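You operate a simulated robot arm through the tools that you are given. There is no shell and no other tool.

Carry out the task below with a simulated two-armed robot. There is one attempt and no reset: what you move stays moved.

## Task
Start the fume cupboard: fan and light on, sash at the green mark, air speed 0.7 m/s.
Fine: set the speed with the fan dial, on one of its marks; the taps end shut.

Only the result counts: the job must be done as asked and must still hold three seconds after the hand-in. Knocking over, shifting, dropping, spilling or breaking anything else fails it.

## Robot
Two 7-joint arms with fingered hands on one trunk that stands fixed in place. Base frame: the origin is at the foot of the trunk, x ahead of it, y to its left, z up. Units: mm, degrees, N and s.
The left shoulder is at [20, 269, 1215], the right one opposite. Each reaches about 1298 mm from its shoulder. Payload 5 kg a hand.
Tool frame (each hand has its own): the origin (TCP) lies between the finger pads and is the grasp point; the fingertips stand 42 mm ahead of it; z points along the fingers, y is the line along which they close. The gripper opens to 208 mm; its body begins 119 mm behind the TCP. The gripper is a hand of 4 fingers: y runs from the thumb to the fingers, the wrist lies at [0, 0, -317] in the tool frame, and closing takes about 1.5 s.
Orientation is told as [roll, pitch, yaw] about the base's x, y, z axes, in that order, counted from this pose: with the fingers straight down and closing along the base's y, the tool's x points along the base's -x, its y along +y and its z along -z.

## Interface
- The arms move only by the tool move_arm. It takes "left_plan", "right_plan" or both (then of equal length, played together; a hand with none holds still); each is text: rows parted by semicolons, each of 6 numbers parted by spaces: the shift along the base's x, y, z in mm, then the turn, a rotation vector about the base's x, y, z in degrees. In form: tx ty tz ax ay az; .... A call has 1 to 20 rows; each row shifts and turns the commanded pose from where the row before left it. "left_hand" and "right_hand" are, for a hand that has rows, the closure, from 0 (fully open) to 1 (shut), set as the call begins (left out, the last holds). Rows are played at 5 a second. More than 50 mm and 8.6 degrees between two rows, or a gripper value outside its range, and nothing of the call is played. A pose out of reach is approached as far as the arm can. The call stops where the force on the tool passes 90 N (or 10 N more than at its start, if that is more) or the arm is blocked; 0.2 s more then pass. The fingers move at their own pace (about 153 mm/s each) and stop on an object; they squeeze with about 28 N. The grip force told is the motor's: it shows also when the fingers shut on nothing. Time passes only in rows, and 0.2 s behind the last, so rows that do not move let the fingers close. The reply holds the time, the measured pose of the TCP, the force on the tool along the base axes, the opening and the grip force, in the units named above and with some noise, with the torque about the TCP (base axes, N m) and any sound that the robot's microphone picked up.
- Cameras (640 x 400 px; columns grow to the right, rows downward): "scene" is now at [161.1, 19.7, 1520.2]; the picture's right is [0.22, -0.98, 0.00], its down [-0.19, -0.04, -0.98] and it looks along [0.96, 0.21, -0.19] (base axes); focal length 214 px, centre (320, 200). "left" rides on the left gripper at [-93, 1, -146] in its tool frame; the picture's right is [-0.02, -1.00, 0.00], its down [0.84, -0.01, -0.54] and it looks along [0.54, -0.01, 0.84] (tool axes); focal length 280 px, centre (320, 200). "right" rides on the right gripper at [94, 1, -146] in its tool frame; the picture's right is [-0.01, 1.00, 0.00], its down [-0.84, -0.01, -0.54] and it looks along [-0.54, -0.01, 0.84] (tool axes); focal length 280 px, centre (320, 200). There is no depth. A picture from a camera that has moved, and an enlarged one, comes with that camera's place and axes in the base frame and with its lens.
- capture(camera): a new picture of that camera. No time passes.
- slide_trunk(by): moves the trunk up (or, below 0, down) by that many mm; the arms and the scene camera ride with it, the base frame stays. It gives what a move gives, with no picture.
- preshape(shape, hand): the hand has 4 fingers and takes this shape, open, in about a second: jaw (thumb against the fingers, like two jaws); tri (thumb and two fingers); tip (a fingertip pinch); poke (one finger out to press); point (the index stretched); flat (the hand flat); cup (the hand cupped); fist (a fist). The gripper value then closes the fingers along that shape, each until it touches; the sizes above hold for jaw. It gives what a move gives, with no picture.
- pan_tilt(pan, tilt): turns the head with the scene camera to pan (to the left, within 80 degrees either way) and tilt (down, from -29 to 69), counted from straight ahead of the robot (the tilt from the chest, where the trunk bows). It gives what a move gives.
- enlarge(camera, box): a new picture of the part [left, top, right, bottom] of that camera's present view, enlarged. No time passes.
- hand_in(): hands the job in; it is judged then, once.

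Places have to be worked out from the pictures, the camera data and where the tool is seen. Open the grippers and draw the arms clear of the work before you hand the job in, unless the task says otherwise.

The tools are called after "Emit:" as name(argument=value, ...) on one line, values as JSON. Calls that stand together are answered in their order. move_arm: Moves the arms, as the interface text tells. Its arguments: {"type":"object","properties":{"left_plan":{"type":"string"},"left_hand":{"type":"number"},"right_plan":{"type":"string"},"right_hand":{"type":"number"}},"required":[]} The other tools are called the same way: slide_trunk (by) moves the trunk up or down; preshape (shape, hand) gives the hand a shape; pan_tilt (pan, tilt) turns the head that bears the scene camera; capture (camera) takes a picture; enlarge (camera, box) takes an enlarged picture of a part of a camera's view; hand_in () hands the job in.

At the start:

```text
clock: 0.0
left_ee_pos: [512.8, 250.2, 1591.7]
left_ee_rot: [-0.1, 0.0, 1.9]
left_contact_force: [0.3, -0.6, 0.3]
left_torque: [-0.01, 0.0, 0.02]
left_gripper_width: 207.6
left_grasp_force: 0.1
left_shape: jaw
right_ee_pos: [548.8, -157.9, 1608.6]
right_ee_rot: [0.0, 0.0, 1.9]
right_contact_force: [-0.3, -0.4, -0.5]
right_torque: [0.03, 0.02, -0.02]
right_gripper_width: 207.9
right_grasp_force: 0.1
right_shape: jaw
trunk travel left (down, up): [-593.0, 28.0]
head pan, tilt (commanded): [12.6, 11.1]
```

scene: 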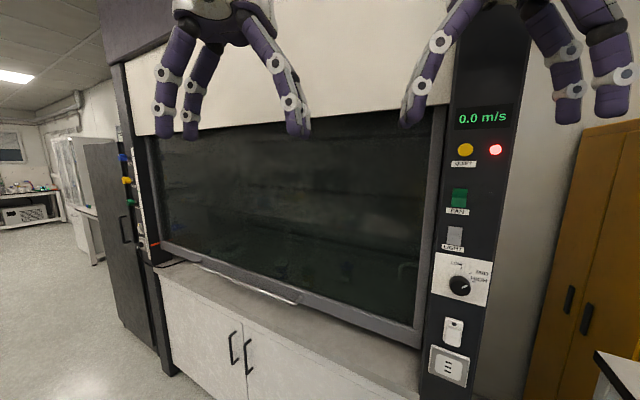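
right: 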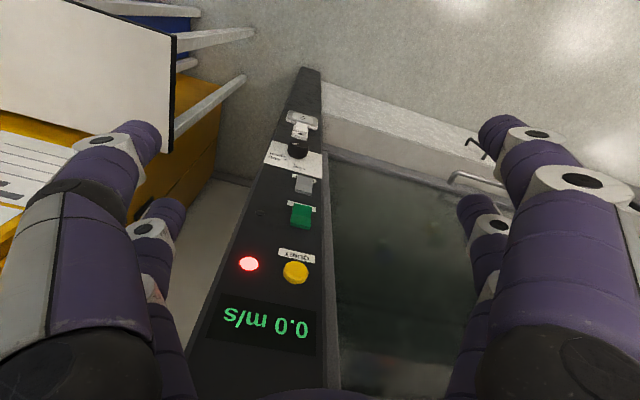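
left: 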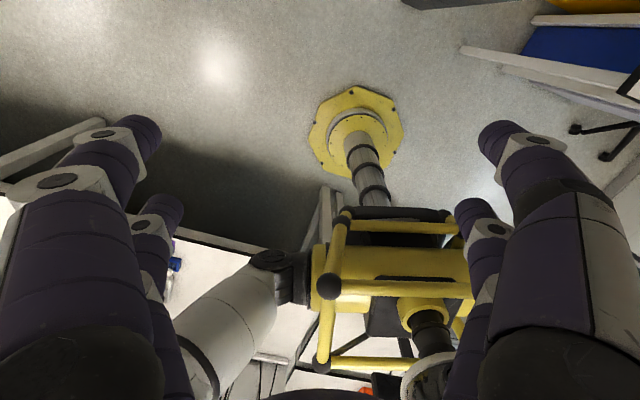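

The scene shows a fume cupboard with a control panel on the right post (display, yellow button, red lamp, green fan switch, light switch, dial). I'll enlarge the parts of the view to read the details.

Emit:
enlarge(camera="scene", box=[420, 90, 540, 250])

Emit:
enlarge(camera="scene", box=[420, 220, 540, 400])

Emit:
enlarge(camera="scene", box=[90, 120, 250, 300])

Emit:
enlarge(camera="scene", box=[180, 220, 440, 360])

```text
2.50 times, centred on (480, 170) of scene
camera zoom: at [161.1, 19.7, 1520.2], right [0.22, -0.98, 0.0], down [-0.19, -0.04, -0.98], along [0.96, 0.21, -0.19], focal length 536 px, centre (-80, 275)
```

zoom: 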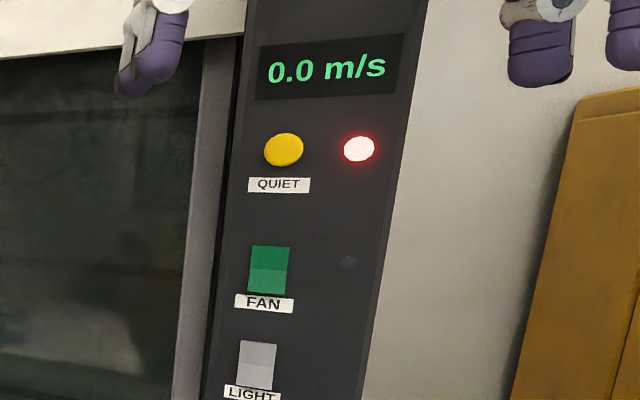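

```text
2.22 times, centred on (480, 310) of scene
camera zoom: at [161.1, 19.7, 1520.2], right [0.22, -0.98, 0.0], down [-0.19, -0.04, -0.98], along [0.96, 0.21, -0.19], focal length 477 px, centre (-36, -44)
```

zoom: 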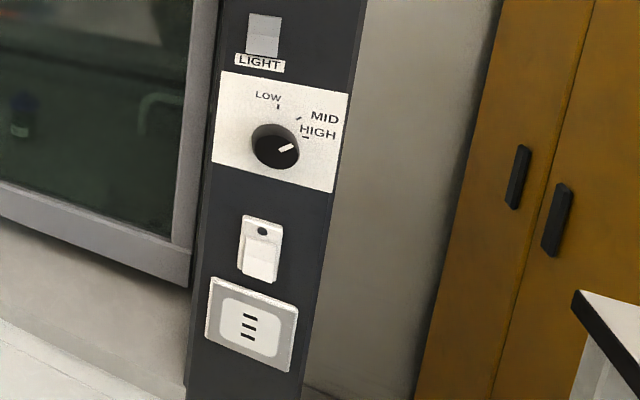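

```text
2.22 times, centred on (170, 210) of scene
camera zoom: at [161.1, 19.7, 1520.2], right [0.22, -0.98, 0.0], down [-0.19, -0.04, -0.98], along [0.96, 0.21, -0.19], focal length 477 px, centre (653, 178)
```

zoom: 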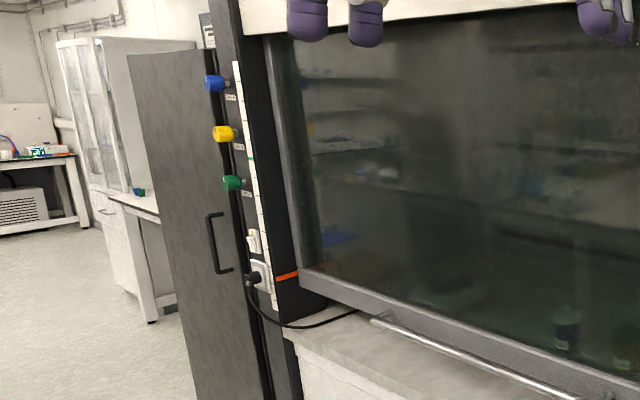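

```text
2.46 times, centred on (310, 290) of scene
camera zoom: at [161.1, 19.7, 1520.2], right [0.22, -0.98, 0.0], down [-0.19, -0.04, -0.98], along [0.96, 0.21, -0.19], focal length 528 px, centre (345, -22)
```

zoom: 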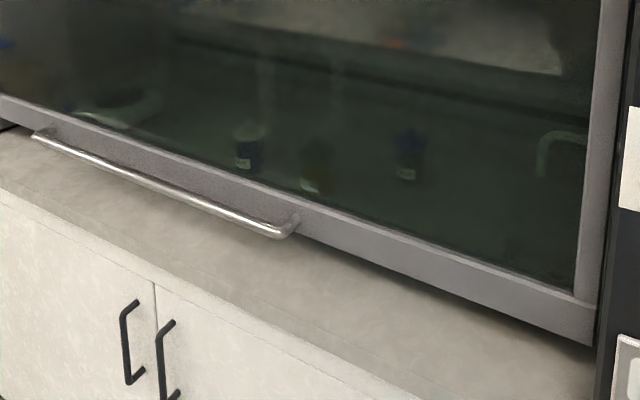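

The left post has three taps, a scale with a green mark and an orange pointer, a switch and a plug. I'll turn the head to see the left post better.

Emit:
pan_tilt(pan=35, tilt=15)

Emit:
capture(camera="scene")

```text
clock: 0.9
left_ee_pos: [513.6, 250.1, 1591.8]
left_ee_rot: [0.0, 0.0, 1.9]
left_contact_force: [-0.1, 0.2, -0.9]
left_torque: [0.0, 0.01, 0.01]
left_gripper_width: 207.8
left_grasp_force: 0.1
left_shape: jaw
right_ee_pos: [548.9, -156.8, 1608.5]
right_ee_rot: [0.0, 0.0, 1.9]
right_contact_force: [-0.1, -0.3, -0.4]
right_torque: [0.02, 0.0, 0.0]
right_gripper_width: 207.8
right_grasp_force: 0.1
right_shape: jaw
trunk travel left (down, up): [-593.0, 28.0]
head pan, tilt (commanded): [35.0, 15.0]
```

```text
taken
camera scene: at [146.7, 52.9, 1513.9], right [0.57, -0.82, 0.0], down [-0.21, -0.15, -0.97], along [0.79, 0.55, -0.26], focal length 214 px, centre (320, 200)
```

scene: 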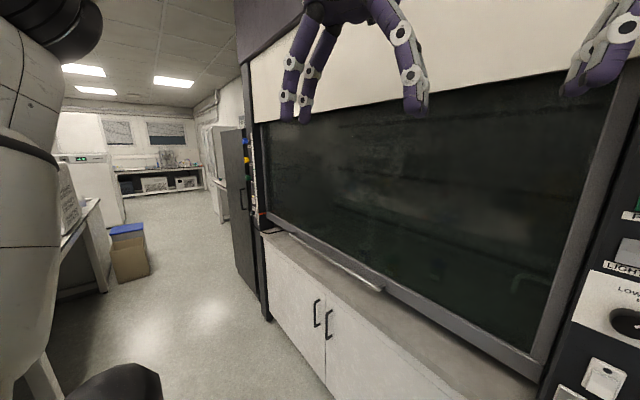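

The left post is far and seen at a slant. I'll enlarge it.

Emit:
enlarge(camera="scene", box=[225, 125, 297, 170])

Emit:
enlarge(camera="scene", box=[225, 160, 305, 240])

Emit:
enlarge(camera="scene", box=[250, 180, 410, 300])

```text
8.89 times, centred on (261, 148) of scene
camera zoom: at [146.7, 52.9, 1513.9], right [0.57, -0.82, 0.0], down [-0.21, -0.15, -0.97], along [0.79, 0.55, -0.26], focal length 1906 px, centre (844, 667)
```

zoom: 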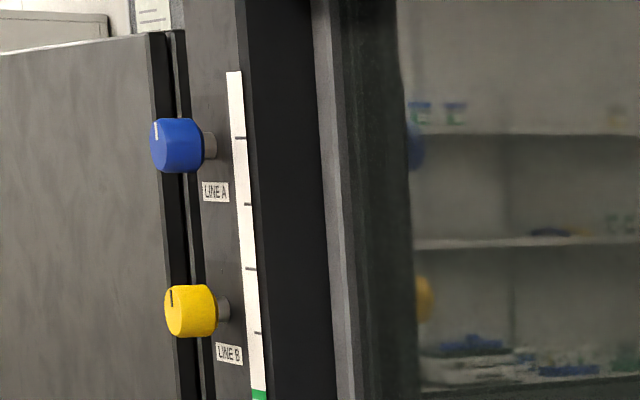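

```text
5.00 times, centred on (265, 200) of scene
camera zoom: at [146.7, 52.9, 1513.9], right [0.57, -0.82, 0.0], down [-0.21, -0.15, -0.97], along [0.79, 0.55, -0.26], focal length 1072 px, centre (595, 200)
```

zoom: 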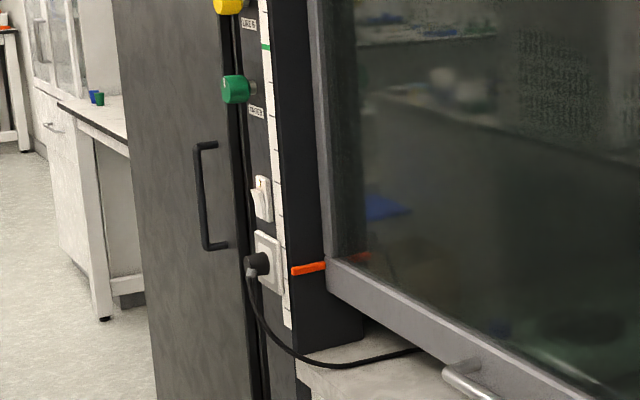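

```text
3.33 times, centred on (330, 240) of scene
camera zoom: at [146.7, 52.9, 1513.9], right [0.57, -0.82, 0.0], down [-0.21, -0.15, -0.97], along [0.79, 0.55, -0.26], focal length 715 px, centre (287, 67)
```

zoom: 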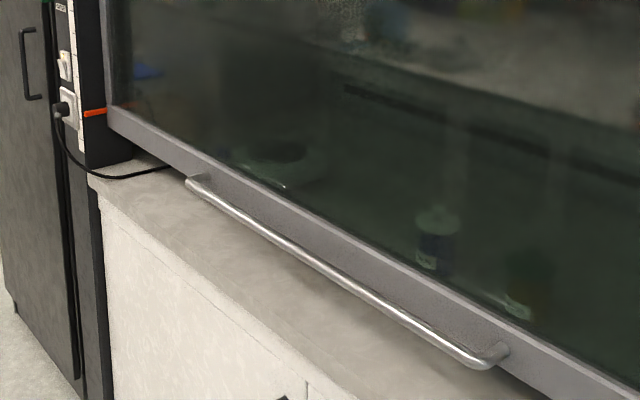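

I need a better estimate of geometry; the dial triangulates to about [674, -203, 1228] and the fan rocker to about [686, -181, 1435]. I'll look toward the right panel and lower regions for further views.

Emit:
pan_tilt(pan=5, tilt=35)

Emit:
capture(camera="scene")

Emit:
enlarge(camera="right", box=[200, 60, 360, 200])

Emit:
enlarge(camera="right", box=[200, 180, 360, 280])

```text
clock: 1.8
left_ee_pos: [514.0, 249.6, 1591.3]
left_ee_rot: [0.0, 0.0, 1.8]
left_contact_force: [0.5, 0.7, -0.1]
left_torque: [-0.01, 0.02, -0.02]
left_gripper_width: 207.9
left_grasp_force: 0.0
left_shape: jaw
right_ee_pos: [549.4, -157.4, 1609.2]
right_ee_rot: [0.0, 0.0, 1.9]
right_contact_force: [0.3, -0.5, -0.2]
right_torque: [0.0, -0.02, -0.04]
right_gripper_width: 208.1
right_grasp_force: 0.0
right_shape: jaw
trunk travel left (down, up): [-593.0, 28.0]
head pan, tilt (commanded): [5.0, 35.0]
```

```text
taken
camera scene: at [157.9, 7.2, 1481.9], right [0.09, -1.0, 0.0], down [-0.57, -0.05, -0.82], along [0.82, 0.07, -0.57], focal length 214 px, centre (320, 200)
```

scene: 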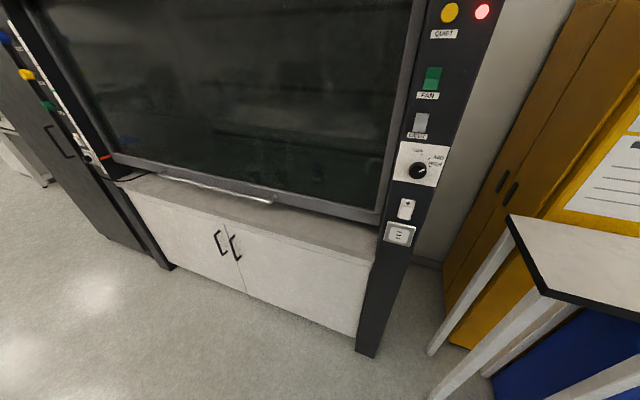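

```text
2.86 times, centred on (280, 130) of right
camera zoom: at [456.3, -160.7, 1755.9], right [-0.02, 1.0, 0.0], down [0.84, 0.02, 0.54], along [0.54, 0.01, -0.84], focal length 801 px, centre (434, 400)
```

zoom: 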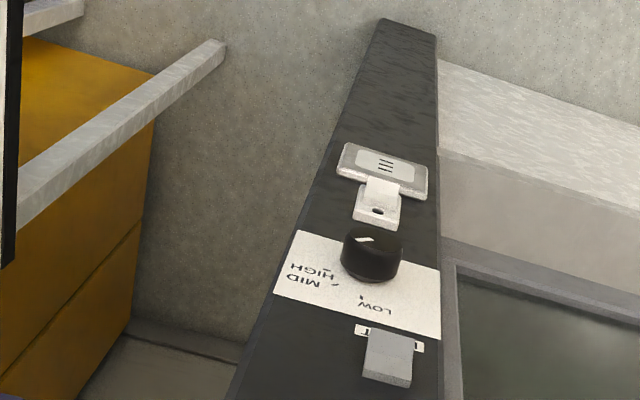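

```text
4.00 times, centred on (280, 230) of right
camera zoom: at [456.3, -160.7, 1755.9], right [-0.02, 1.0, 0.0], down [0.84, 0.02, 0.54], along [0.54, 0.01, -0.84], focal length 1122 px, centre (480, 80)
```

zoom: 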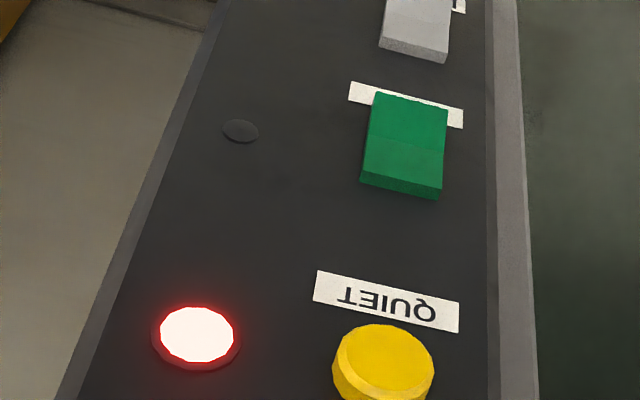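

The cupboard front runs from about [692, -214] to [1175, 1362] at floor level, i.e. it is turned about -17° (inward normal ≈ [0.956, -0.293, 0]). The sash handle spans about [815, 257, 1000] to [1001, 863, 994]. I'll put the right hand in the poke shape and look at it.

Emit:
preshape(shape="poke", hand="right")

Emit:
capture(camera="right")

Emit:
pan_tilt(pan=-5, tilt=5)

Emit:
capture(camera="scene")

```text
clock: 2.7
left_ee_pos: [512.9, 250.7, 1590.9]
left_ee_rot: [0.0, 0.0, 1.9]
left_contact_force: [0.0, 0.5, -0.3]
left_torque: [-0.01, 0.0, 0.0]
left_gripper_width: 207.6
left_grasp_force: 0.1
left_shape: jaw
right_ee_pos: [548.7, -158.4, 1609.1]
right_ee_rot: [0.0, 0.1, 1.8]
right_contact_force: [0.0, -0.4, 0.2]
right_torque: [0.05, 0.01, -0.02]
right_gripper_width: 0.1
right_grasp_force: 0.1
right_shape: poke
trunk travel left (down, up): [-593.0, 28.0]
head pan, tilt (commanded): [5.0, 35.0]
```

```text
taken
camera right: at [456.3, -160.7, 1755.9], right [-0.02, 1.0, 0.0], down [0.84, 0.02, 0.54], along [0.54, 0.01, -0.84], focal length 280 px, centre (320, 200)
```

right: 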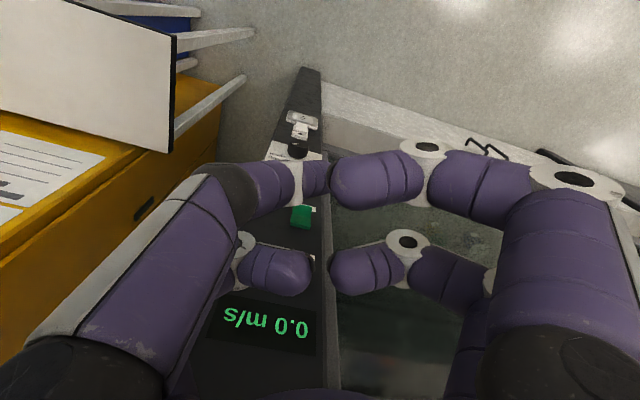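

```text
clock: 3.7
left_ee_pos: [513.4, 249.9, 1592.6]
left_ee_rot: [0.0, 0.0, 1.9]
left_contact_force: [0.0, 0.5, 0.3]
left_torque: [0.01, 0.0, 0.01]
left_gripper_width: 207.6
left_grasp_force: 0.0
left_shape: jaw
right_ee_pos: [549.2, -158.5, 1608.0]
right_ee_rot: [0.0, 0.0, 2.0]
right_contact_force: [-0.5, -0.6, 0.2]
right_torque: [0.0, -0.01, -0.01]
right_gripper_width: 0.2
right_grasp_force: 0.1
right_shape: poke
trunk travel left (down, up): [-593.0, 28.0]
head pan, tilt (commanded): [-5.0, 5.0]
```

```text
taken
camera scene: at [161.7, -8.6, 1530.0], right [-0.09, -1.0, 0.0], down [-0.09, 0.01, -1.0], along [0.99, -0.09, -0.09], focal length 214 px, centre (320, 200)
```

scene: 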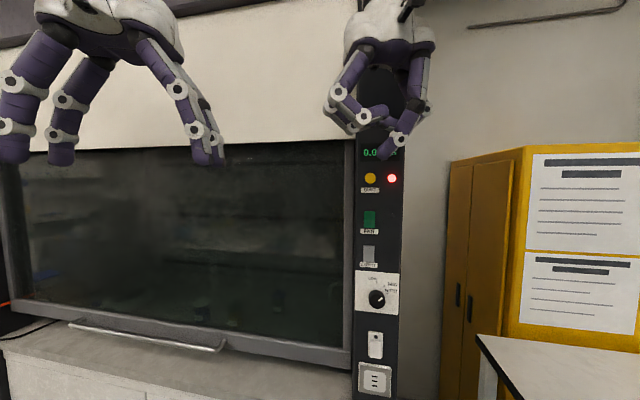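

The poke hand is visible in the scene; I'll enlarge it to see which finger is extended, and also the panel.

Emit:
enlarge(camera="scene", box=[310, 0, 470, 170])

Emit:
enlarge(camera="scene", box=[330, 130, 430, 280])

Emit:
enlarge(camera="scene", box=[330, 230, 430, 400])

```text
2.35 times, centred on (390, 85) of scene
camera zoom: at [161.7, -8.6, 1530.0], right [-0.09, -1.0, 0.0], down [-0.09, 0.01, -1.0], along [0.99, -0.09, -0.09], focal length 505 px, centre (155, 471)
```

zoom: 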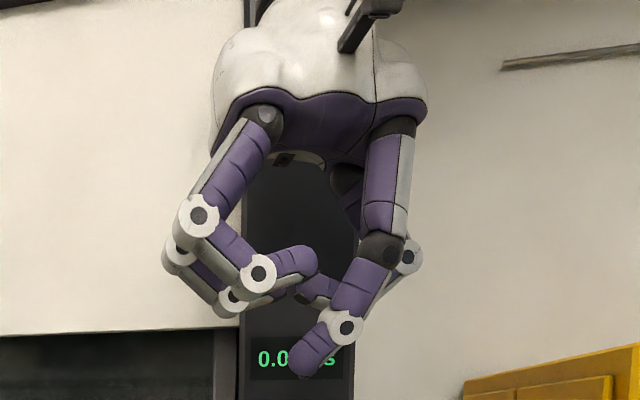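

```text
2.67 times, centred on (380, 205) of scene
camera zoom: at [161.7, -8.6, 1530.0], right [-0.09, -1.0, 0.0], down [-0.09, 0.01, -1.0], along [0.99, -0.09, -0.09], focal length 572 px, centre (160, 187)
```

zoom: 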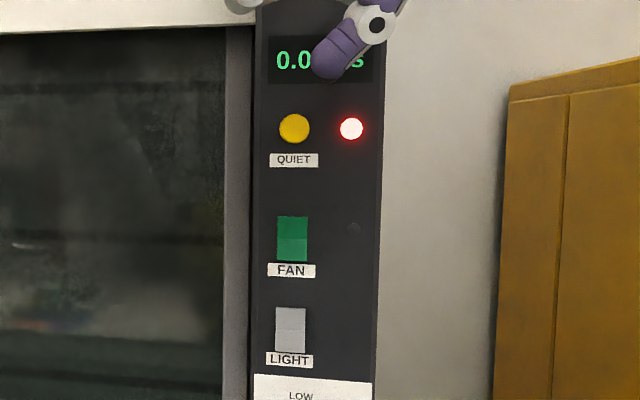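

```text
2.35 times, centred on (380, 315) of scene
camera zoom: at [161.7, -8.6, 1530.0], right [-0.09, -1.0, 0.0], down [-0.09, 0.01, -1.0], along [0.99, -0.09, -0.09], focal length 505 px, centre (179, -71)
```

zoom: 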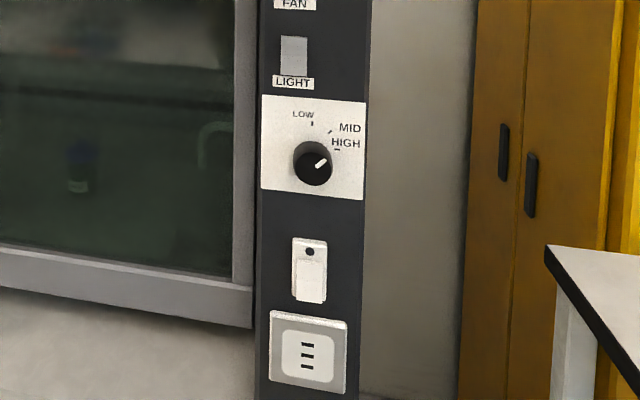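

The poke finger's tip sits close to the tool axis, about 36–42 mm ahead of the TCP. I'll swing the right hand to point along the panel normal, with the tip about 80 mm in front of the fan rocker.

Emit:
move_arm(right_plan="0 0 0 0 0 -1.9; 0 0 -14 0 -7.5 0; 0 0 -14 0 -7.5 0; 0 0 -14 0 -7.5 0; 0 0 -14 0 -7.5 0; 0 0 -14 0 -7.5 0; 0 0 -14 0 -7.5 0; 0 0 -14 0 -7.5 0; 0 0 -14 0 -7.5 0; 0 0 -14 0 -7.5 0; 0 0 -14 0 -7.5 0; 0 0 -14 0 -7.5 0; 0 0 -14 0 -7.5 0; 5 3 0 0 0 -5.67; 5 3 0 0 0 -5.67; 5 3 0 0 0 -5.66")

Emit:
capture(camera="scene")

Emit:
capture(camera="right")

```text
clock: 7.1
left_ee_pos: [512.3, 256.9, 1590.9]
left_ee_rot: [-0.2, 0.0, 2.1]
left_contact_force: [0.1, 3.0, -0.1]
left_torque: [-0.49, 0.0, 0.02]
left_gripper_width: 208.0
left_grasp_force: 0.1
left_shape: jaw
right_ee_pos: [622.2, -201.0, 1536.6]
right_ee_rot: [-61.8, -82.3, 46.1]
right_contact_force: [0.4, 1.5, -0.2]
right_torque: [-0.04, 0.04, -0.35]
right_gripper_width: 0.3
right_grasp_force: 0.0
right_shape: poke
right hand out of reach, approached as far as the arm can: row 9, 10, 11, 14, 15, 16
trunk travel left (down, up): [-593.0, 28.0]
head pan, tilt (commanded): [-5.0, 5.0]
```

```text
taken
camera scene: at [161.4, -4.2, 1530.4], right [-0.09, -1.0, 0.0], down [-0.09, 0.0, -1.0], along [0.99, -0.09, -0.09], focal length 214 px, centre (320, 200)
```

scene: 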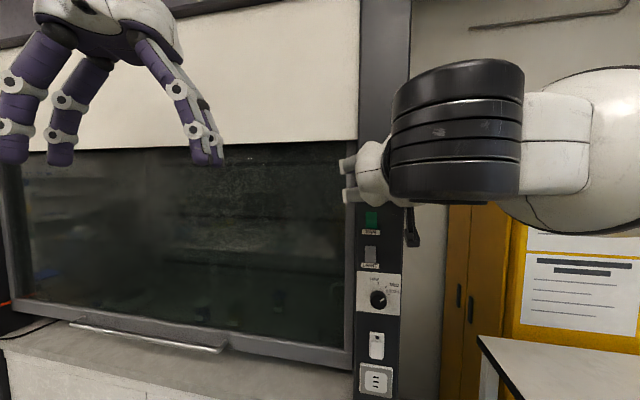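

```text
taken
camera right: at [475.4, -170.6, 1453.7], right [0.27, 0.96, -0.1], down [-0.44, 0.22, 0.87], along [0.86, -0.19, 0.48], focal length 280 px, centre (320, 200)
```

right: 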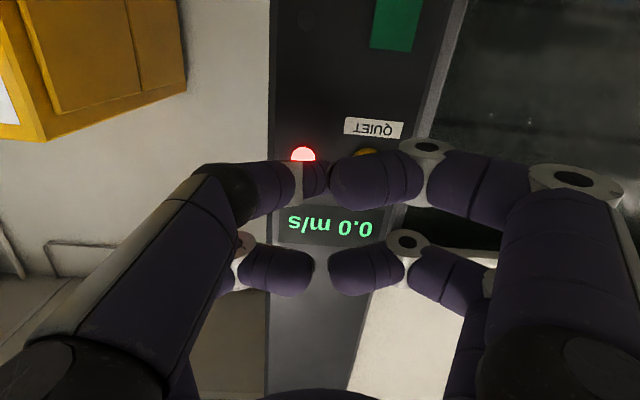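

The arm couldn't reach that close, high pose (the shoulder is too near), so the trunk has to come down. I'll first reverse the motion to return the right hand to the safe fingers-down pose.

Emit:
move_arm(right_plan="-5 -3 0 0 0 5.66; -5 -3 0 0 0 5.67; -5 -3 0 0 0 5.67; 0 0 14 0 7.5 0; 0 0 14 0 7.5 0; 0 0 14 0 7.5 0; 0 0 14 0 7.5 0; 0 0 14 0 7.5 0; 0 0 14 0 7.5 0; 0 0 14 0 7.5 0; 0 0 14 0 7.5 0; 0 0 14 0 7.5 0; 0 0 14 0 7.5 0; 0 0 14 0 7.5 0; 0 0 14 0 7.5 0; 0 0 0 0 0 0")

Emit:
capture(camera="scene")

```text
clock: 10.5
left_ee_pos: [507.4, 260.2, 1592.9]
left_ee_rot: [-0.4, -0.2, 2.2]
left_contact_force: [-2.3, 5.1, 1.4]
left_torque: [-0.65, -0.31, 0.02]
left_gripper_width: 207.7
left_grasp_force: 0.2
left_shape: jaw
right_ee_pos: [581.2, -206.2, 1616.9]
right_ee_rot: [0.0, -1.0, 6.4]
right_contact_force: [-2.0, 4.7, 0.8]
right_torque: [-0.81, -0.26, -0.02]
right_gripper_width: 0.0
right_grasp_force: 0.1
right_shape: poke
right hand out of reach, approached as far as the arm can: row 13, 14, 15
trunk travel left (down, up): [-593.0, 28.0]
head pan, tilt (commanded): [-5.0, 5.0]
```

```text
taken
camera scene: at [158.3, -1.4, 1530.8], right [-0.08, -1.0, 0.0], down [-0.08, 0.0, -1.0], along [0.99, -0.08, -0.08], focal length 214 px, centre (320, 200)
```

scene: 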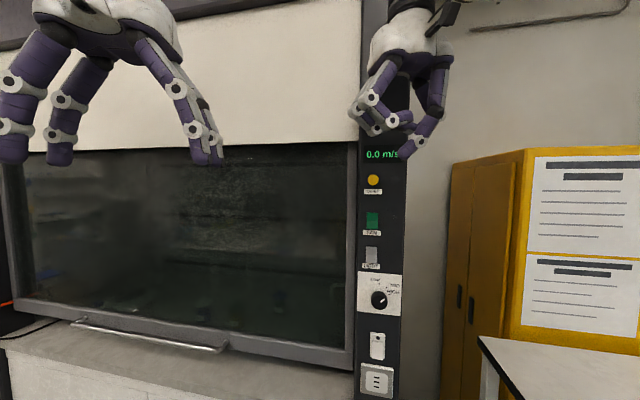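

The trunk seems slightly swayed and both hands read small forces, so the right arm may be leaning on something. I'll look to the right at the arm.

Emit:
pan_tilt(pan=-60, tilt=10)

Emit:
capture(camera="scene")

Emit:
capture(camera="right")

Emit:
capture(camera="left")

```text
clock: 11.7
left_ee_pos: [512.6, 248.9, 1591.5]
left_ee_rot: [0.1, -0.1, 1.9]
left_contact_force: [0.1, -0.6, 0.5]
left_torque: [0.17, 0.05, -0.01]
left_gripper_width: 208.0
left_grasp_force: 0.0
left_shape: jaw
right_ee_pos: [584.6, -219.9, 1613.5]
right_ee_rot: [0.5, -0.9, 6.0]
right_contact_force: [-0.1, -1.2, -0.3]
right_torque: [0.16, -0.01, 0.01]
right_gripper_width: 0.1
right_grasp_force: 0.2
right_shape: poke
trunk travel left (down, up): [-593.0, 28.0]
head pan, tilt (commanded): [-60.0, 10.0]
```

```text
taken
camera scene: at [116.7, -82.8, 1521.8], right [-0.87, -0.5, 0.0], down [-0.09, 0.15, -0.98], along [0.49, -0.85, -0.18], focal length 214 px, centre (320, 200)
```

scene: 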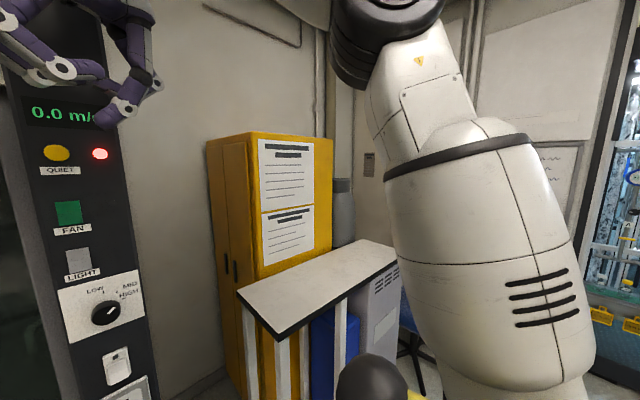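

```text
taken
camera right: at [490.3, -230.5, 1758.2], right [-0.09, 1.0, 0.01], down [0.83, 0.07, 0.55], along [0.55, 0.06, -0.83], focal length 280 px, centre (320, 200)
```

right: 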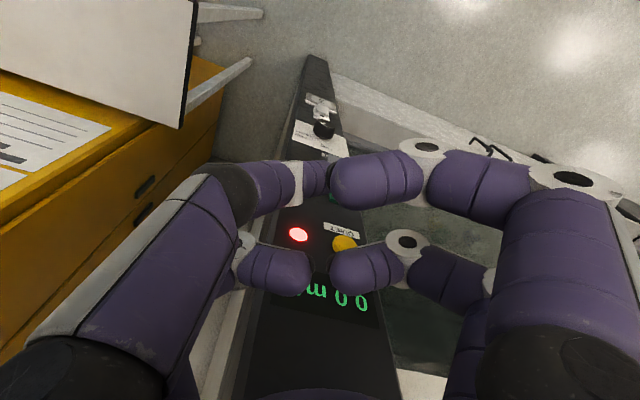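

```text
taken
camera left: at [607.2, 252.8, 1737.9], right [0.05, -1.0, 0.0], down [-0.84, -0.04, 0.54], along [-0.54, -0.02, -0.84], focal length 280 px, centre (320, 200)
```

left: 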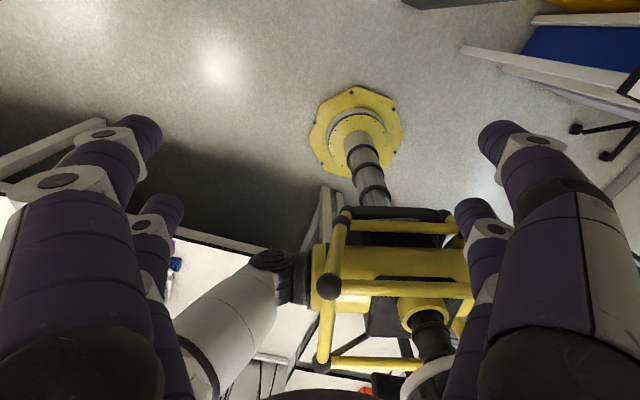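

The sway has settled (it was only dynamic), and the right hand stands at [585, -220, 1613], fingers down. I'll draw it back from the panel a little before lowering the trunk.

Emit:
move_arm(right_plan="-12 0 0 0 0 0; -12 0 0 0 0 0; -12 0 0 0 0 0; -12 0 0 0 0 0; 0 0 0 0 0 0; 0 0 0 0 0 0; 0 0 0 0 0 0")

```text
clock: 13.3
left_ee_pos: [513.3, 250.4, 1591.7]
left_ee_rot: [0.0, 0.1, 1.9]
left_contact_force: [0.3, 1.0, 0.3]
left_torque: [-0.04, 0.03, -0.02]
left_gripper_width: 207.9
left_grasp_force: 0.0
left_shape: jaw
right_ee_pos: [534.9, -216.2, 1613.3]
right_ee_rot: [0.3, -0.9, 6.1]
right_contact_force: [-0.9, 1.4, 0.6]
right_torque: [-0.02, 0.05, 0.03]
right_gripper_width: 0.0
right_grasp_force: 0.1
right_shape: poke
trunk travel left (down, up): [-593.0, 28.0]
head pan, tilt (commanded): [-60.0, 10.0]
```

Before lowering, I'll check the left side of the robot for obstacles near the left arm.

Emit:
pan_tilt(pan=70, tilt=25)

Emit:
capture(camera="scene")

Emit:
pan_tilt(pan=-60, tilt=45)

Emit:
capture(camera="scene")

```text
clock: 15.4
left_ee_pos: [513.2, 249.5, 1590.9]
left_ee_rot: [0.0, -0.1, 1.9]
left_contact_force: [1.2, -0.9, -0.2]
left_torque: [0.02, 0.05, 0.0]
left_gripper_width: 208.0
left_grasp_force: 0.0
left_shape: jaw
right_ee_pos: [536.6, -217.1, 1613.1]
right_ee_rot: [0.4, -0.9, 6.1]
right_contact_force: [-0.8, -0.2, 0.1]
right_torque: [0.03, -0.04, 0.04]
right_gripper_width: 0.0
right_grasp_force: 0.1
right_shape: poke
trunk travel left (down, up): [-593.0, 28.0]
head pan, tilt (commanded): [70.0, 25.0]
```

```text
taken
camera scene: at [101.7, 85.9, 1497.7], right [0.94, -0.34, 0.0], down [-0.14, -0.4, -0.91], along [0.31, 0.85, -0.42], focal length 214 px, centre (320, 200)
```

scene: 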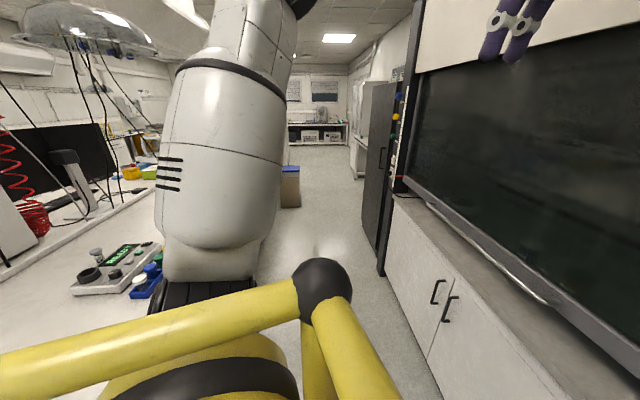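

```text
clock: 17.5
left_ee_pos: [513.2, 250.6, 1591.4]
left_ee_rot: [0.0, 0.0, 2.0]
left_contact_force: [-0.5, 0.5, -0.4]
left_torque: [0.02, 0.03, -0.01]
left_gripper_width: 208.0
left_grasp_force: 0.0
left_shape: jaw
right_ee_pos: [534.8, -216.7, 1612.4]
right_ee_rot: [0.4, -0.9, 6.0]
right_contact_force: [0.5, -1.2, -0.1]
right_torque: [0.0, -0.01, 0.03]
right_gripper_width: 0.0
right_grasp_force: 0.1
right_shape: poke
trunk travel left (down, up): [-593.0, 28.0]
head pan, tilt (commanded): [-60.0, 45.0]
```

```text
taken
camera scene: at [110.8, -71.0, 1467.1], right [-0.87, -0.5, 0.0], down [-0.35, 0.61, -0.71], along [0.35, -0.61, -0.71], focal length 214 px, centre (320, 200)
```

scene: 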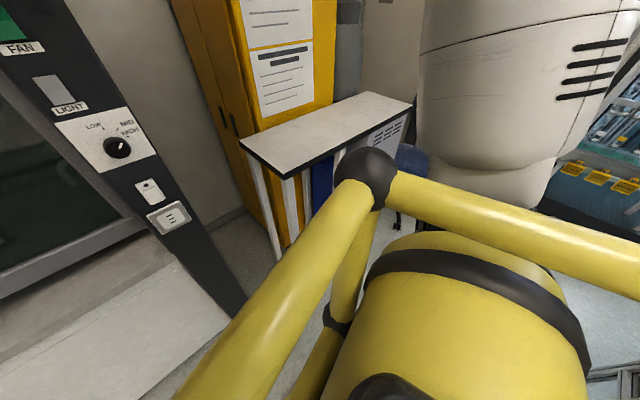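

I need to know what is under and behind the shoulders before lowering the trunk. I'll look down on both sides and enlarge the left hand camera's backward view.

Emit:
enlarge(camera="left", box=[150, 60, 470, 400])

Emit:
pan_tilt(pan=80, tilt=60)

Emit:
capture(camera="scene")

Emit:
pan_tilt(pan=-80, tilt=60)

Emit:
capture(camera="scene")

```text
1.18 times, centred on (310, 230) of left
camera zoom: at [606.9, 255.7, 1737.9], right [0.05, -1.0, 0.0], down [-0.84, -0.04, 0.54], along [-0.54, -0.03, -0.84], focal length 330 px, centre (332, 165)
```

zoom: 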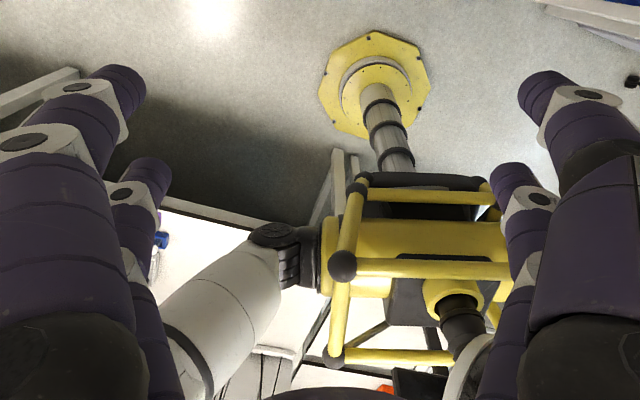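

```text
clock: 19.8
left_ee_pos: [513.6, 250.5, 1592.2]
left_ee_rot: [0.0, 0.0, 1.8]
left_contact_force: [0.1, -0.5, -0.8]
left_torque: [0.0, 0.01, 0.04]
left_gripper_width: 207.9
left_grasp_force: 0.1
left_shape: jaw
right_ee_pos: [535.6, -215.7, 1613.2]
right_ee_rot: [0.4, -0.9, 6.1]
right_contact_force: [-0.5, 0.3, 0.3]
right_torque: [0.03, 0.01, -0.02]
right_gripper_width: 0.0
right_grasp_force: 0.0
right_shape: poke
trunk travel left (down, up): [-593.0, 28.0]
head pan, tilt (commanded): [80.0, 60.0]
```

```text
taken
camera scene: at [81.7, 65.0, 1447.6], right [0.98, -0.17, 0.0], down [-0.15, -0.85, -0.5], along [0.09, 0.49, -0.87], focal length 214 px, centre (320, 200)
```

scene: 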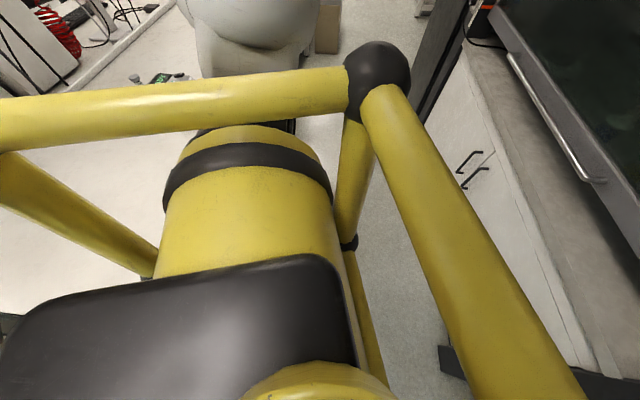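

```text
clock: 22.2
left_ee_pos: [513.2, 250.3, 1592.0]
left_ee_rot: [-0.1, 0.0, 1.8]
left_contact_force: [-0.6, -0.1, 0.2]
left_torque: [-0.02, -0.01, -0.02]
left_gripper_width: 207.9
left_grasp_force: 0.1
left_shape: jaw
right_ee_pos: [535.0, -217.7, 1612.7]
right_ee_rot: [0.4, -0.9, 6.1]
right_contact_force: [0.3, 0.4, -0.9]
right_torque: [0.01, 0.03, 0.03]
right_gripper_width: 0.0
right_grasp_force: 0.0
right_shape: poke
trunk travel left (down, up): [-593.0, 28.0]
head pan, tilt (commanded): [-80.0, 60.0]
```

```text
taken
camera scene: at [81.7, -66.2, 1447.6], right [-0.98, -0.17, 0.0], down [-0.15, 0.85, -0.5], along [0.09, -0.49, -0.87], focal length 214 px, centre (320, 200)
```

scene: 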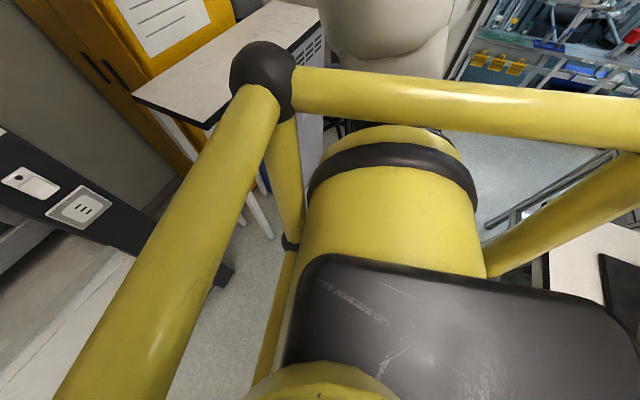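

A bench lies behind the robot (edge parallel to the cupboard, clear of the cage by about 80 mm by my estimate), and the side table is beyond y = -580, so lowering looks free. I'll lower the trunk in steps, first 200 mm.

Emit:
slide_trunk(by=-200)

Emit:
pan_tilt(pan=80, tilt=40)

Emit:
capture(camera="scene")

Emit:
capture(camera="left")

```text
clock: 24.4
left_ee_pos: [512.9, 249.8, 1392.0]
left_ee_rot: [-0.1, -0.1, 1.9]
left_contact_force: [0.0, -0.2, 0.4]
left_torque: [0.0, 0.02, 0.0]
left_gripper_width: 208.0
left_grasp_force: 0.0
left_shape: jaw
right_ee_pos: [535.9, -216.7, 1412.9]
right_ee_rot: [0.3, -0.9, 6.1]
right_contact_force: [-0.7, 0.6, -0.4]
right_torque: [0.01, -0.06, -0.01]
right_gripper_width: 0.2
right_grasp_force: 0.1
right_shape: poke
trunk travel left (down, up): [-393.0, 228.0]
head pan, tilt (commanded): [-80.0, 60.0]
```

```text
clock: 26.8
left_ee_pos: [513.3, 249.8, 1391.0]
left_ee_rot: [0.0, 0.0, 1.9]
left_contact_force: [0.3, -0.3, 0.9]
left_torque: [0.0, -0.01, 0.01]
left_gripper_width: 208.1
left_grasp_force: 0.1
left_shape: jaw
right_ee_pos: [536.0, -217.3, 1411.6]
right_ee_rot: [0.3, -0.8, 6.1]
right_contact_force: [-0.2, -0.2, -0.2]
right_torque: [0.03, 0.02, 0.01]
right_gripper_width: 0.0
right_grasp_force: 0.0
right_shape: poke
trunk travel left (down, up): [-393.0, 228.0]
head pan, tilt (commanded): [80.0, 40.0]
```

```text
taken
camera scene: at [97.8, 83.1, 1272.2], right [0.98, -0.17, 0.0], down [-0.11, -0.63, -0.77], along [0.13, 0.75, -0.64], focal length 214 px, centre (320, 200)
```

scene: 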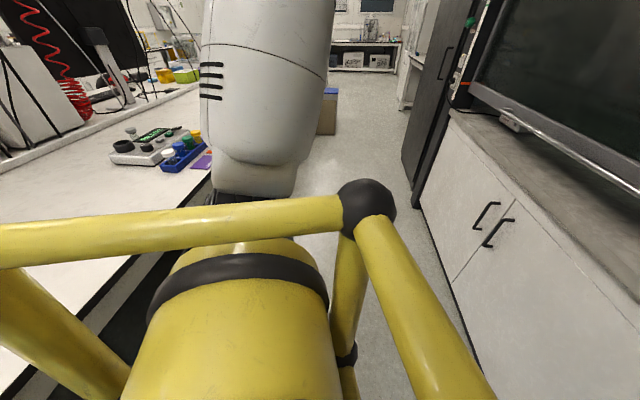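

```text
taken
camera left: at [606.9, 255.7, 1537.9], right [0.05, -1.0, 0.0], down [-0.84, -0.04, 0.54], along [-0.54, -0.03, -0.84], focal length 280 px, centre (320, 200)
```

left: 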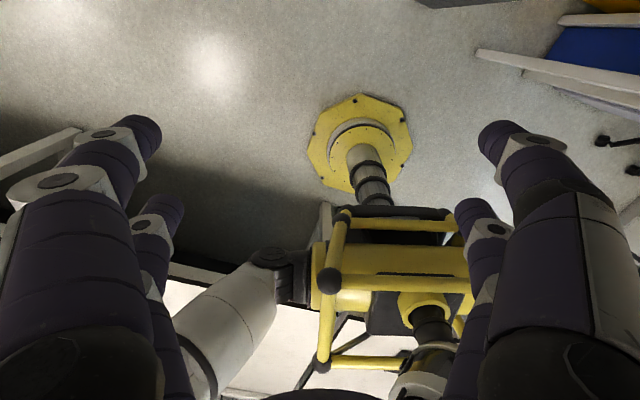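

The bench edge behind is around x = -235…-290, clear of the robot. I'll lower the trunk another 220 mm.

Emit:
slide_trunk(by=-220)

Emit:
pan_tilt(pan=-10, tilt=0)

Emit:
capture(camera="scene")

Emit:
capture(camera="right")

```text
clock: 29.2
left_ee_pos: [584.5, 249.2, 1111.4]
left_ee_rot: [0.3, 6.8, 1.9]
left_contact_force: [-0.3, 0.0, -0.6]
left_torque: [-0.02, -0.06, 0.0]
left_gripper_width: 208.1
left_grasp_force: 0.1
left_shape: jaw
right_ee_pos: [607.2, -217.6, 1131.0]
right_ee_rot: [1.1, 6.0, 6.2]
right_contact_force: [-52.5, -4.2, 37.3]
right_torque: [-1.09, -9.75, -2.58]
right_gripper_width: 0.0
right_grasp_force: 0.1
right_shape: poke
trunk travel left (down, up): [-173.0, 448.0]
head pan, tilt (commanded): [80.0, 40.0]
```

```text
clock: 30.8
left_ee_pos: [584.2, 250.2, 1109.3]
left_ee_rot: [0.2, 7.0, 2.0]
left_contact_force: [-0.1, 0.2, 0.3]
left_torque: [0.0, -0.06, -0.01]
left_gripper_width: 208.0
left_grasp_force: 0.1
left_shape: jaw
right_ee_pos: [607.3, -216.8, 1129.0]
right_ee_rot: [1.2, 5.8, 6.1]
right_contact_force: [-62.8, -10.9, 44.2]
right_torque: [-0.52, -11.54, -3.47]
right_gripper_width: 0.3
right_grasp_force: 0.1
right_shape: poke
trunk travel left (down, up): [-173.0, 448.0]
head pan, tilt (commanded): [-10.0, 0.0]
```

```text
taken
camera scene: at [244.6, -16.3, 1101.0], right [-0.17, -0.98, 0.0], down [0.01, 0.0, -1.0], along [0.98, -0.17, 0.01], focal length 214 px, centre (320, 200)
```

scene: 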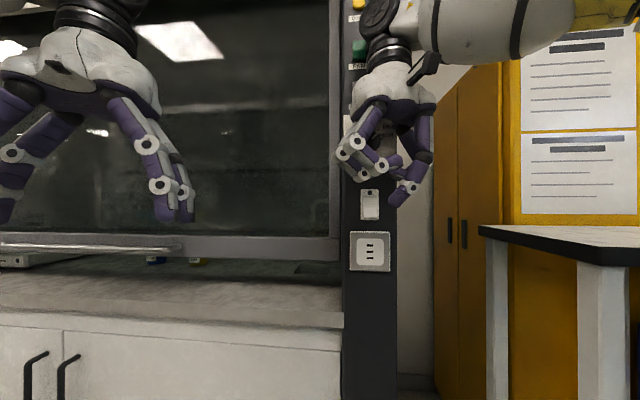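

```text
taken
camera right: at [530.7, -228.5, 1285.0], right [-0.09, 1.0, 0.02], down [0.89, 0.07, 0.45], along [0.45, 0.06, -0.89], focal length 280 px, centre (320, 200)
```

right: 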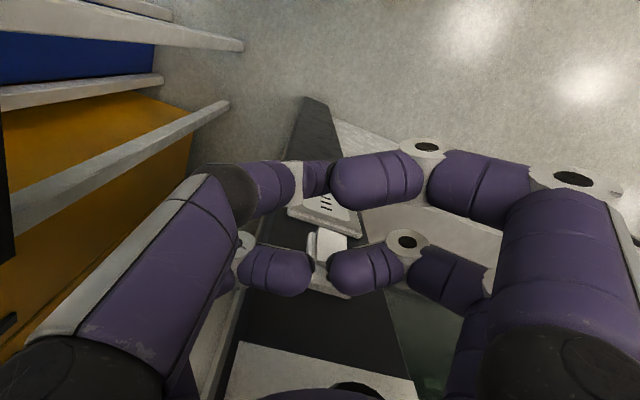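

Lowering also bowed the trunk forward, and the right hand now presses on the panel (≈60 N). I'll back it straight off in -x at once.

Emit:
move_arm(right_plan="-10 0 0 0 0 0; -10 0 0 0 0 0; -10 0 0 0 0 0; -10 0 0 0 0 0; -10 0 0 0 0 0; -10 0 0 0 0 0; 0 0 0 0 0 0")

Emit:
capture(camera="scene")

Emit:
capture(camera="right")

```text
clock: 32.4
left_ee_pos: [589.2, 250.0, 1105.6]
left_ee_rot: [0.2, 7.3, 2.0]
left_contact_force: [0.1, 0.3, 0.5]
left_torque: [0.04, 0.02, -0.01]
left_gripper_width: 207.7
left_grasp_force: 0.1
left_shape: jaw
right_ee_pos: [557.0, -217.3, 1118.3]
right_ee_rot: [1.2, 6.3, 6.1]
right_contact_force: [-1.1, 1.0, -0.1]
right_torque: [0.05, -0.01, 0.02]
right_gripper_width: 0.0
right_grasp_force: 0.1
right_shape: poke
right hand out of reach, approached as far as the arm can: row 2
trunk travel left (down, up): [-173.0, 448.0]
head pan, tilt (commanded): [-10.0, 0.0]
```

```text
taken
camera scene: at [250.1, -16.3, 1099.3], right [-0.17, -0.98, 0.0], down [0.0, 0.0, -1.0], along [0.98, -0.17, 0.0], focal length 214 px, centre (320, 200)
```

scene: 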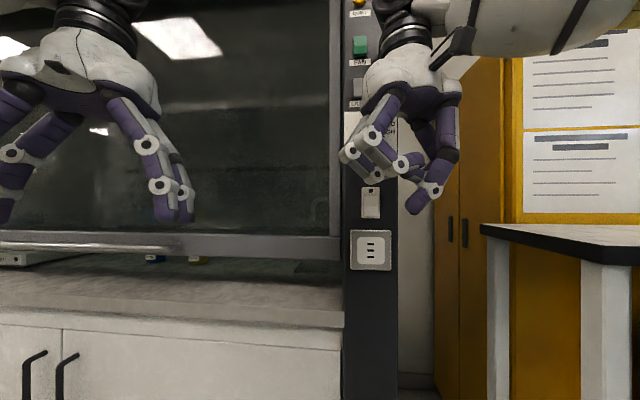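

```text
taken
camera right: at [482.0, -228.6, 1274.3], right [-0.09, 1.0, 0.02], down [0.89, 0.07, 0.44], along [0.44, 0.06, -0.9], focal length 280 px, centre (320, 200)
```

right: 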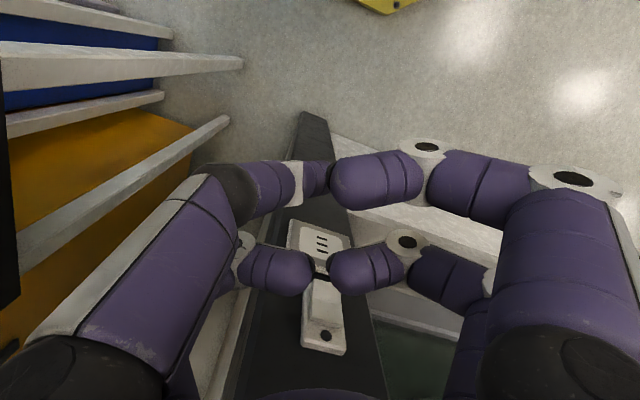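

The contact is gone. I'll raise the trunk by 100 mm to take the bow out, which also draws the hands back from the cupboard.

Emit:
slide_trunk(by=100)

Emit:
capture(camera="scene")

Emit:
capture(camera="right")

```text
clock: 33.8
left_ee_pos: [590.0, 251.4, 1203.2]
left_ee_rot: [0.2, 7.4, 1.9]
left_contact_force: [1.1, 1.1, 0.0]
left_torque: [0.02, 0.1, 0.01]
left_gripper_width: 207.8
left_grasp_force: 0.0
left_shape: jaw
right_ee_pos: [557.9, -216.7, 1216.9]
right_ee_rot: [1.2, 6.4, 6.1]
right_contact_force: [1.2, -0.7, -0.5]
right_torque: [-0.03, 0.13, 0.0]
right_gripper_width: 0.2
right_grasp_force: 0.1
right_shape: poke
trunk travel left (down, up): [-273.0, 348.0]
head pan, tilt (commanded): [-10.0, 0.0]
```

```text
taken
camera scene: at [204.6, -16.2, 1209.5], right [-0.17, -0.98, 0.0], down [0.0, 0.0, -1.0], along [0.98, -0.17, 0.0], focal length 214 px, centre (320, 200)
```

scene: 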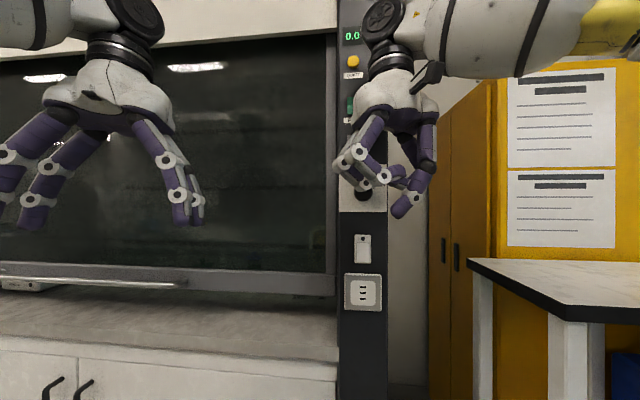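

```text
taken
camera right: at [483.9, -228.2, 1374.0], right [-0.09, 1.0, 0.02], down [0.9, 0.07, 0.44], along [0.44, 0.06, -0.9], focal length 280 px, centre (320, 200)
```

right: 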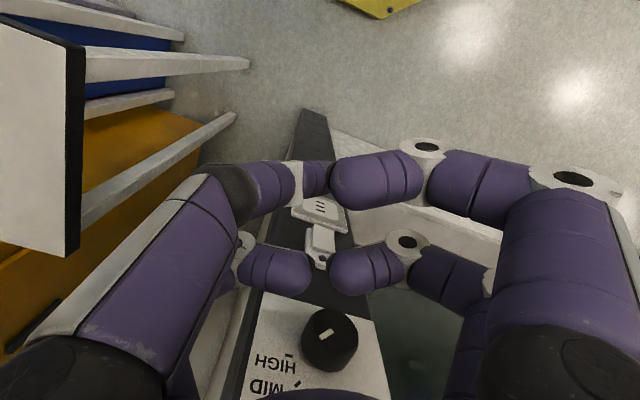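

The reply shows the hands raised but still pitched 7°. I'll take a settled reading by holding still for a moment.

Emit:
move_arm(right_plan="0 0 0 0 0 0; 0 0 0 0 0 0; 0 0 0 0 0 0", left_plan="0 0 0 0 0 0; 0 0 0 0 0 0; 0 0 0 0 0 0")

Emit:
capture(camera="scene")

```text
clock: 34.5
left_ee_pos: [590.9, 250.7, 1205.0]
left_ee_rot: [0.2, 7.2, 2.0]
left_contact_force: [-0.3, -0.4, 0.0]
left_torque: [0.01, -0.01, 0.01]
left_gripper_width: 207.9
left_grasp_force: 0.2
left_shape: jaw
right_ee_pos: [557.6, -216.9, 1218.2]
right_ee_rot: [1.2, 6.3, 6.1]
right_contact_force: [0.3, 0.6, 0.4]
right_torque: [0.0, 0.04, 0.0]
right_gripper_width: 0.0
right_grasp_force: 0.1
right_shape: poke
trunk travel left (down, up): [-273.0, 348.0]
head pan, tilt (commanded): [-10.0, 0.0]
```

```text
taken
camera scene: at [203.9, -16.2, 1209.9], right [-0.17, -0.98, 0.0], down [0.0, 0.0, -1.0], along [0.98, -0.17, 0.0], focal length 214 px, centre (320, 200)
```

scene: 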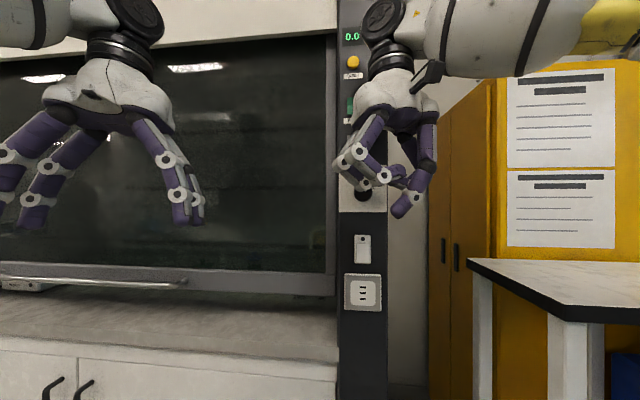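

The chest is still a bit bowed but all is free of contact. Let me check the dial and socket switch after that touch.

Emit:
enlarge(camera="right", box=[230, 180, 410, 400])

Emit:
enlarge(camera="scene", box=[320, 180, 420, 320])

```text
1.82 times, centred on (320, 290) of right
camera zoom: at [482.6, -228.2, 1375.1], right [-0.09, 1.0, 0.02], down [0.89, 0.07, 0.44], along [0.44, 0.06, -0.9], focal length 510 px, centre (320, 36)
```

zoom: 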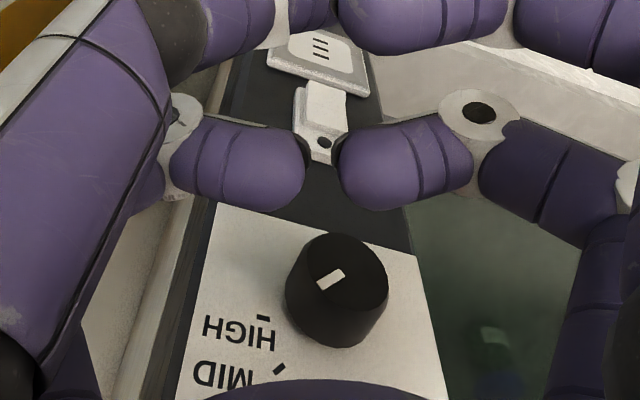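

```text
2.86 times, centred on (370, 250) of scene
camera zoom: at [203.9, -16.2, 1209.9], right [-0.17, -0.98, 0.0], down [0.0, 0.0, -1.0], along [0.98, -0.17, 0.0], focal length 613 px, centre (177, 57)
```

zoom: 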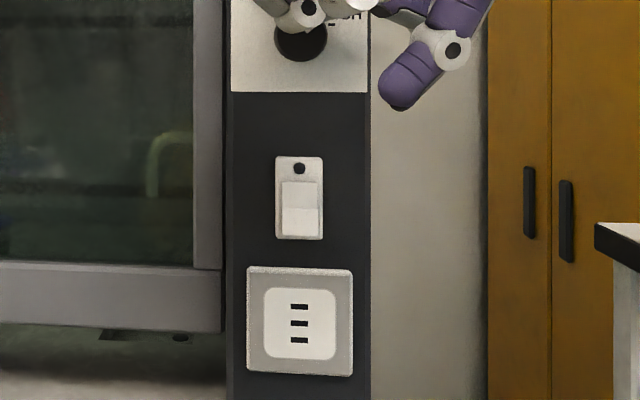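

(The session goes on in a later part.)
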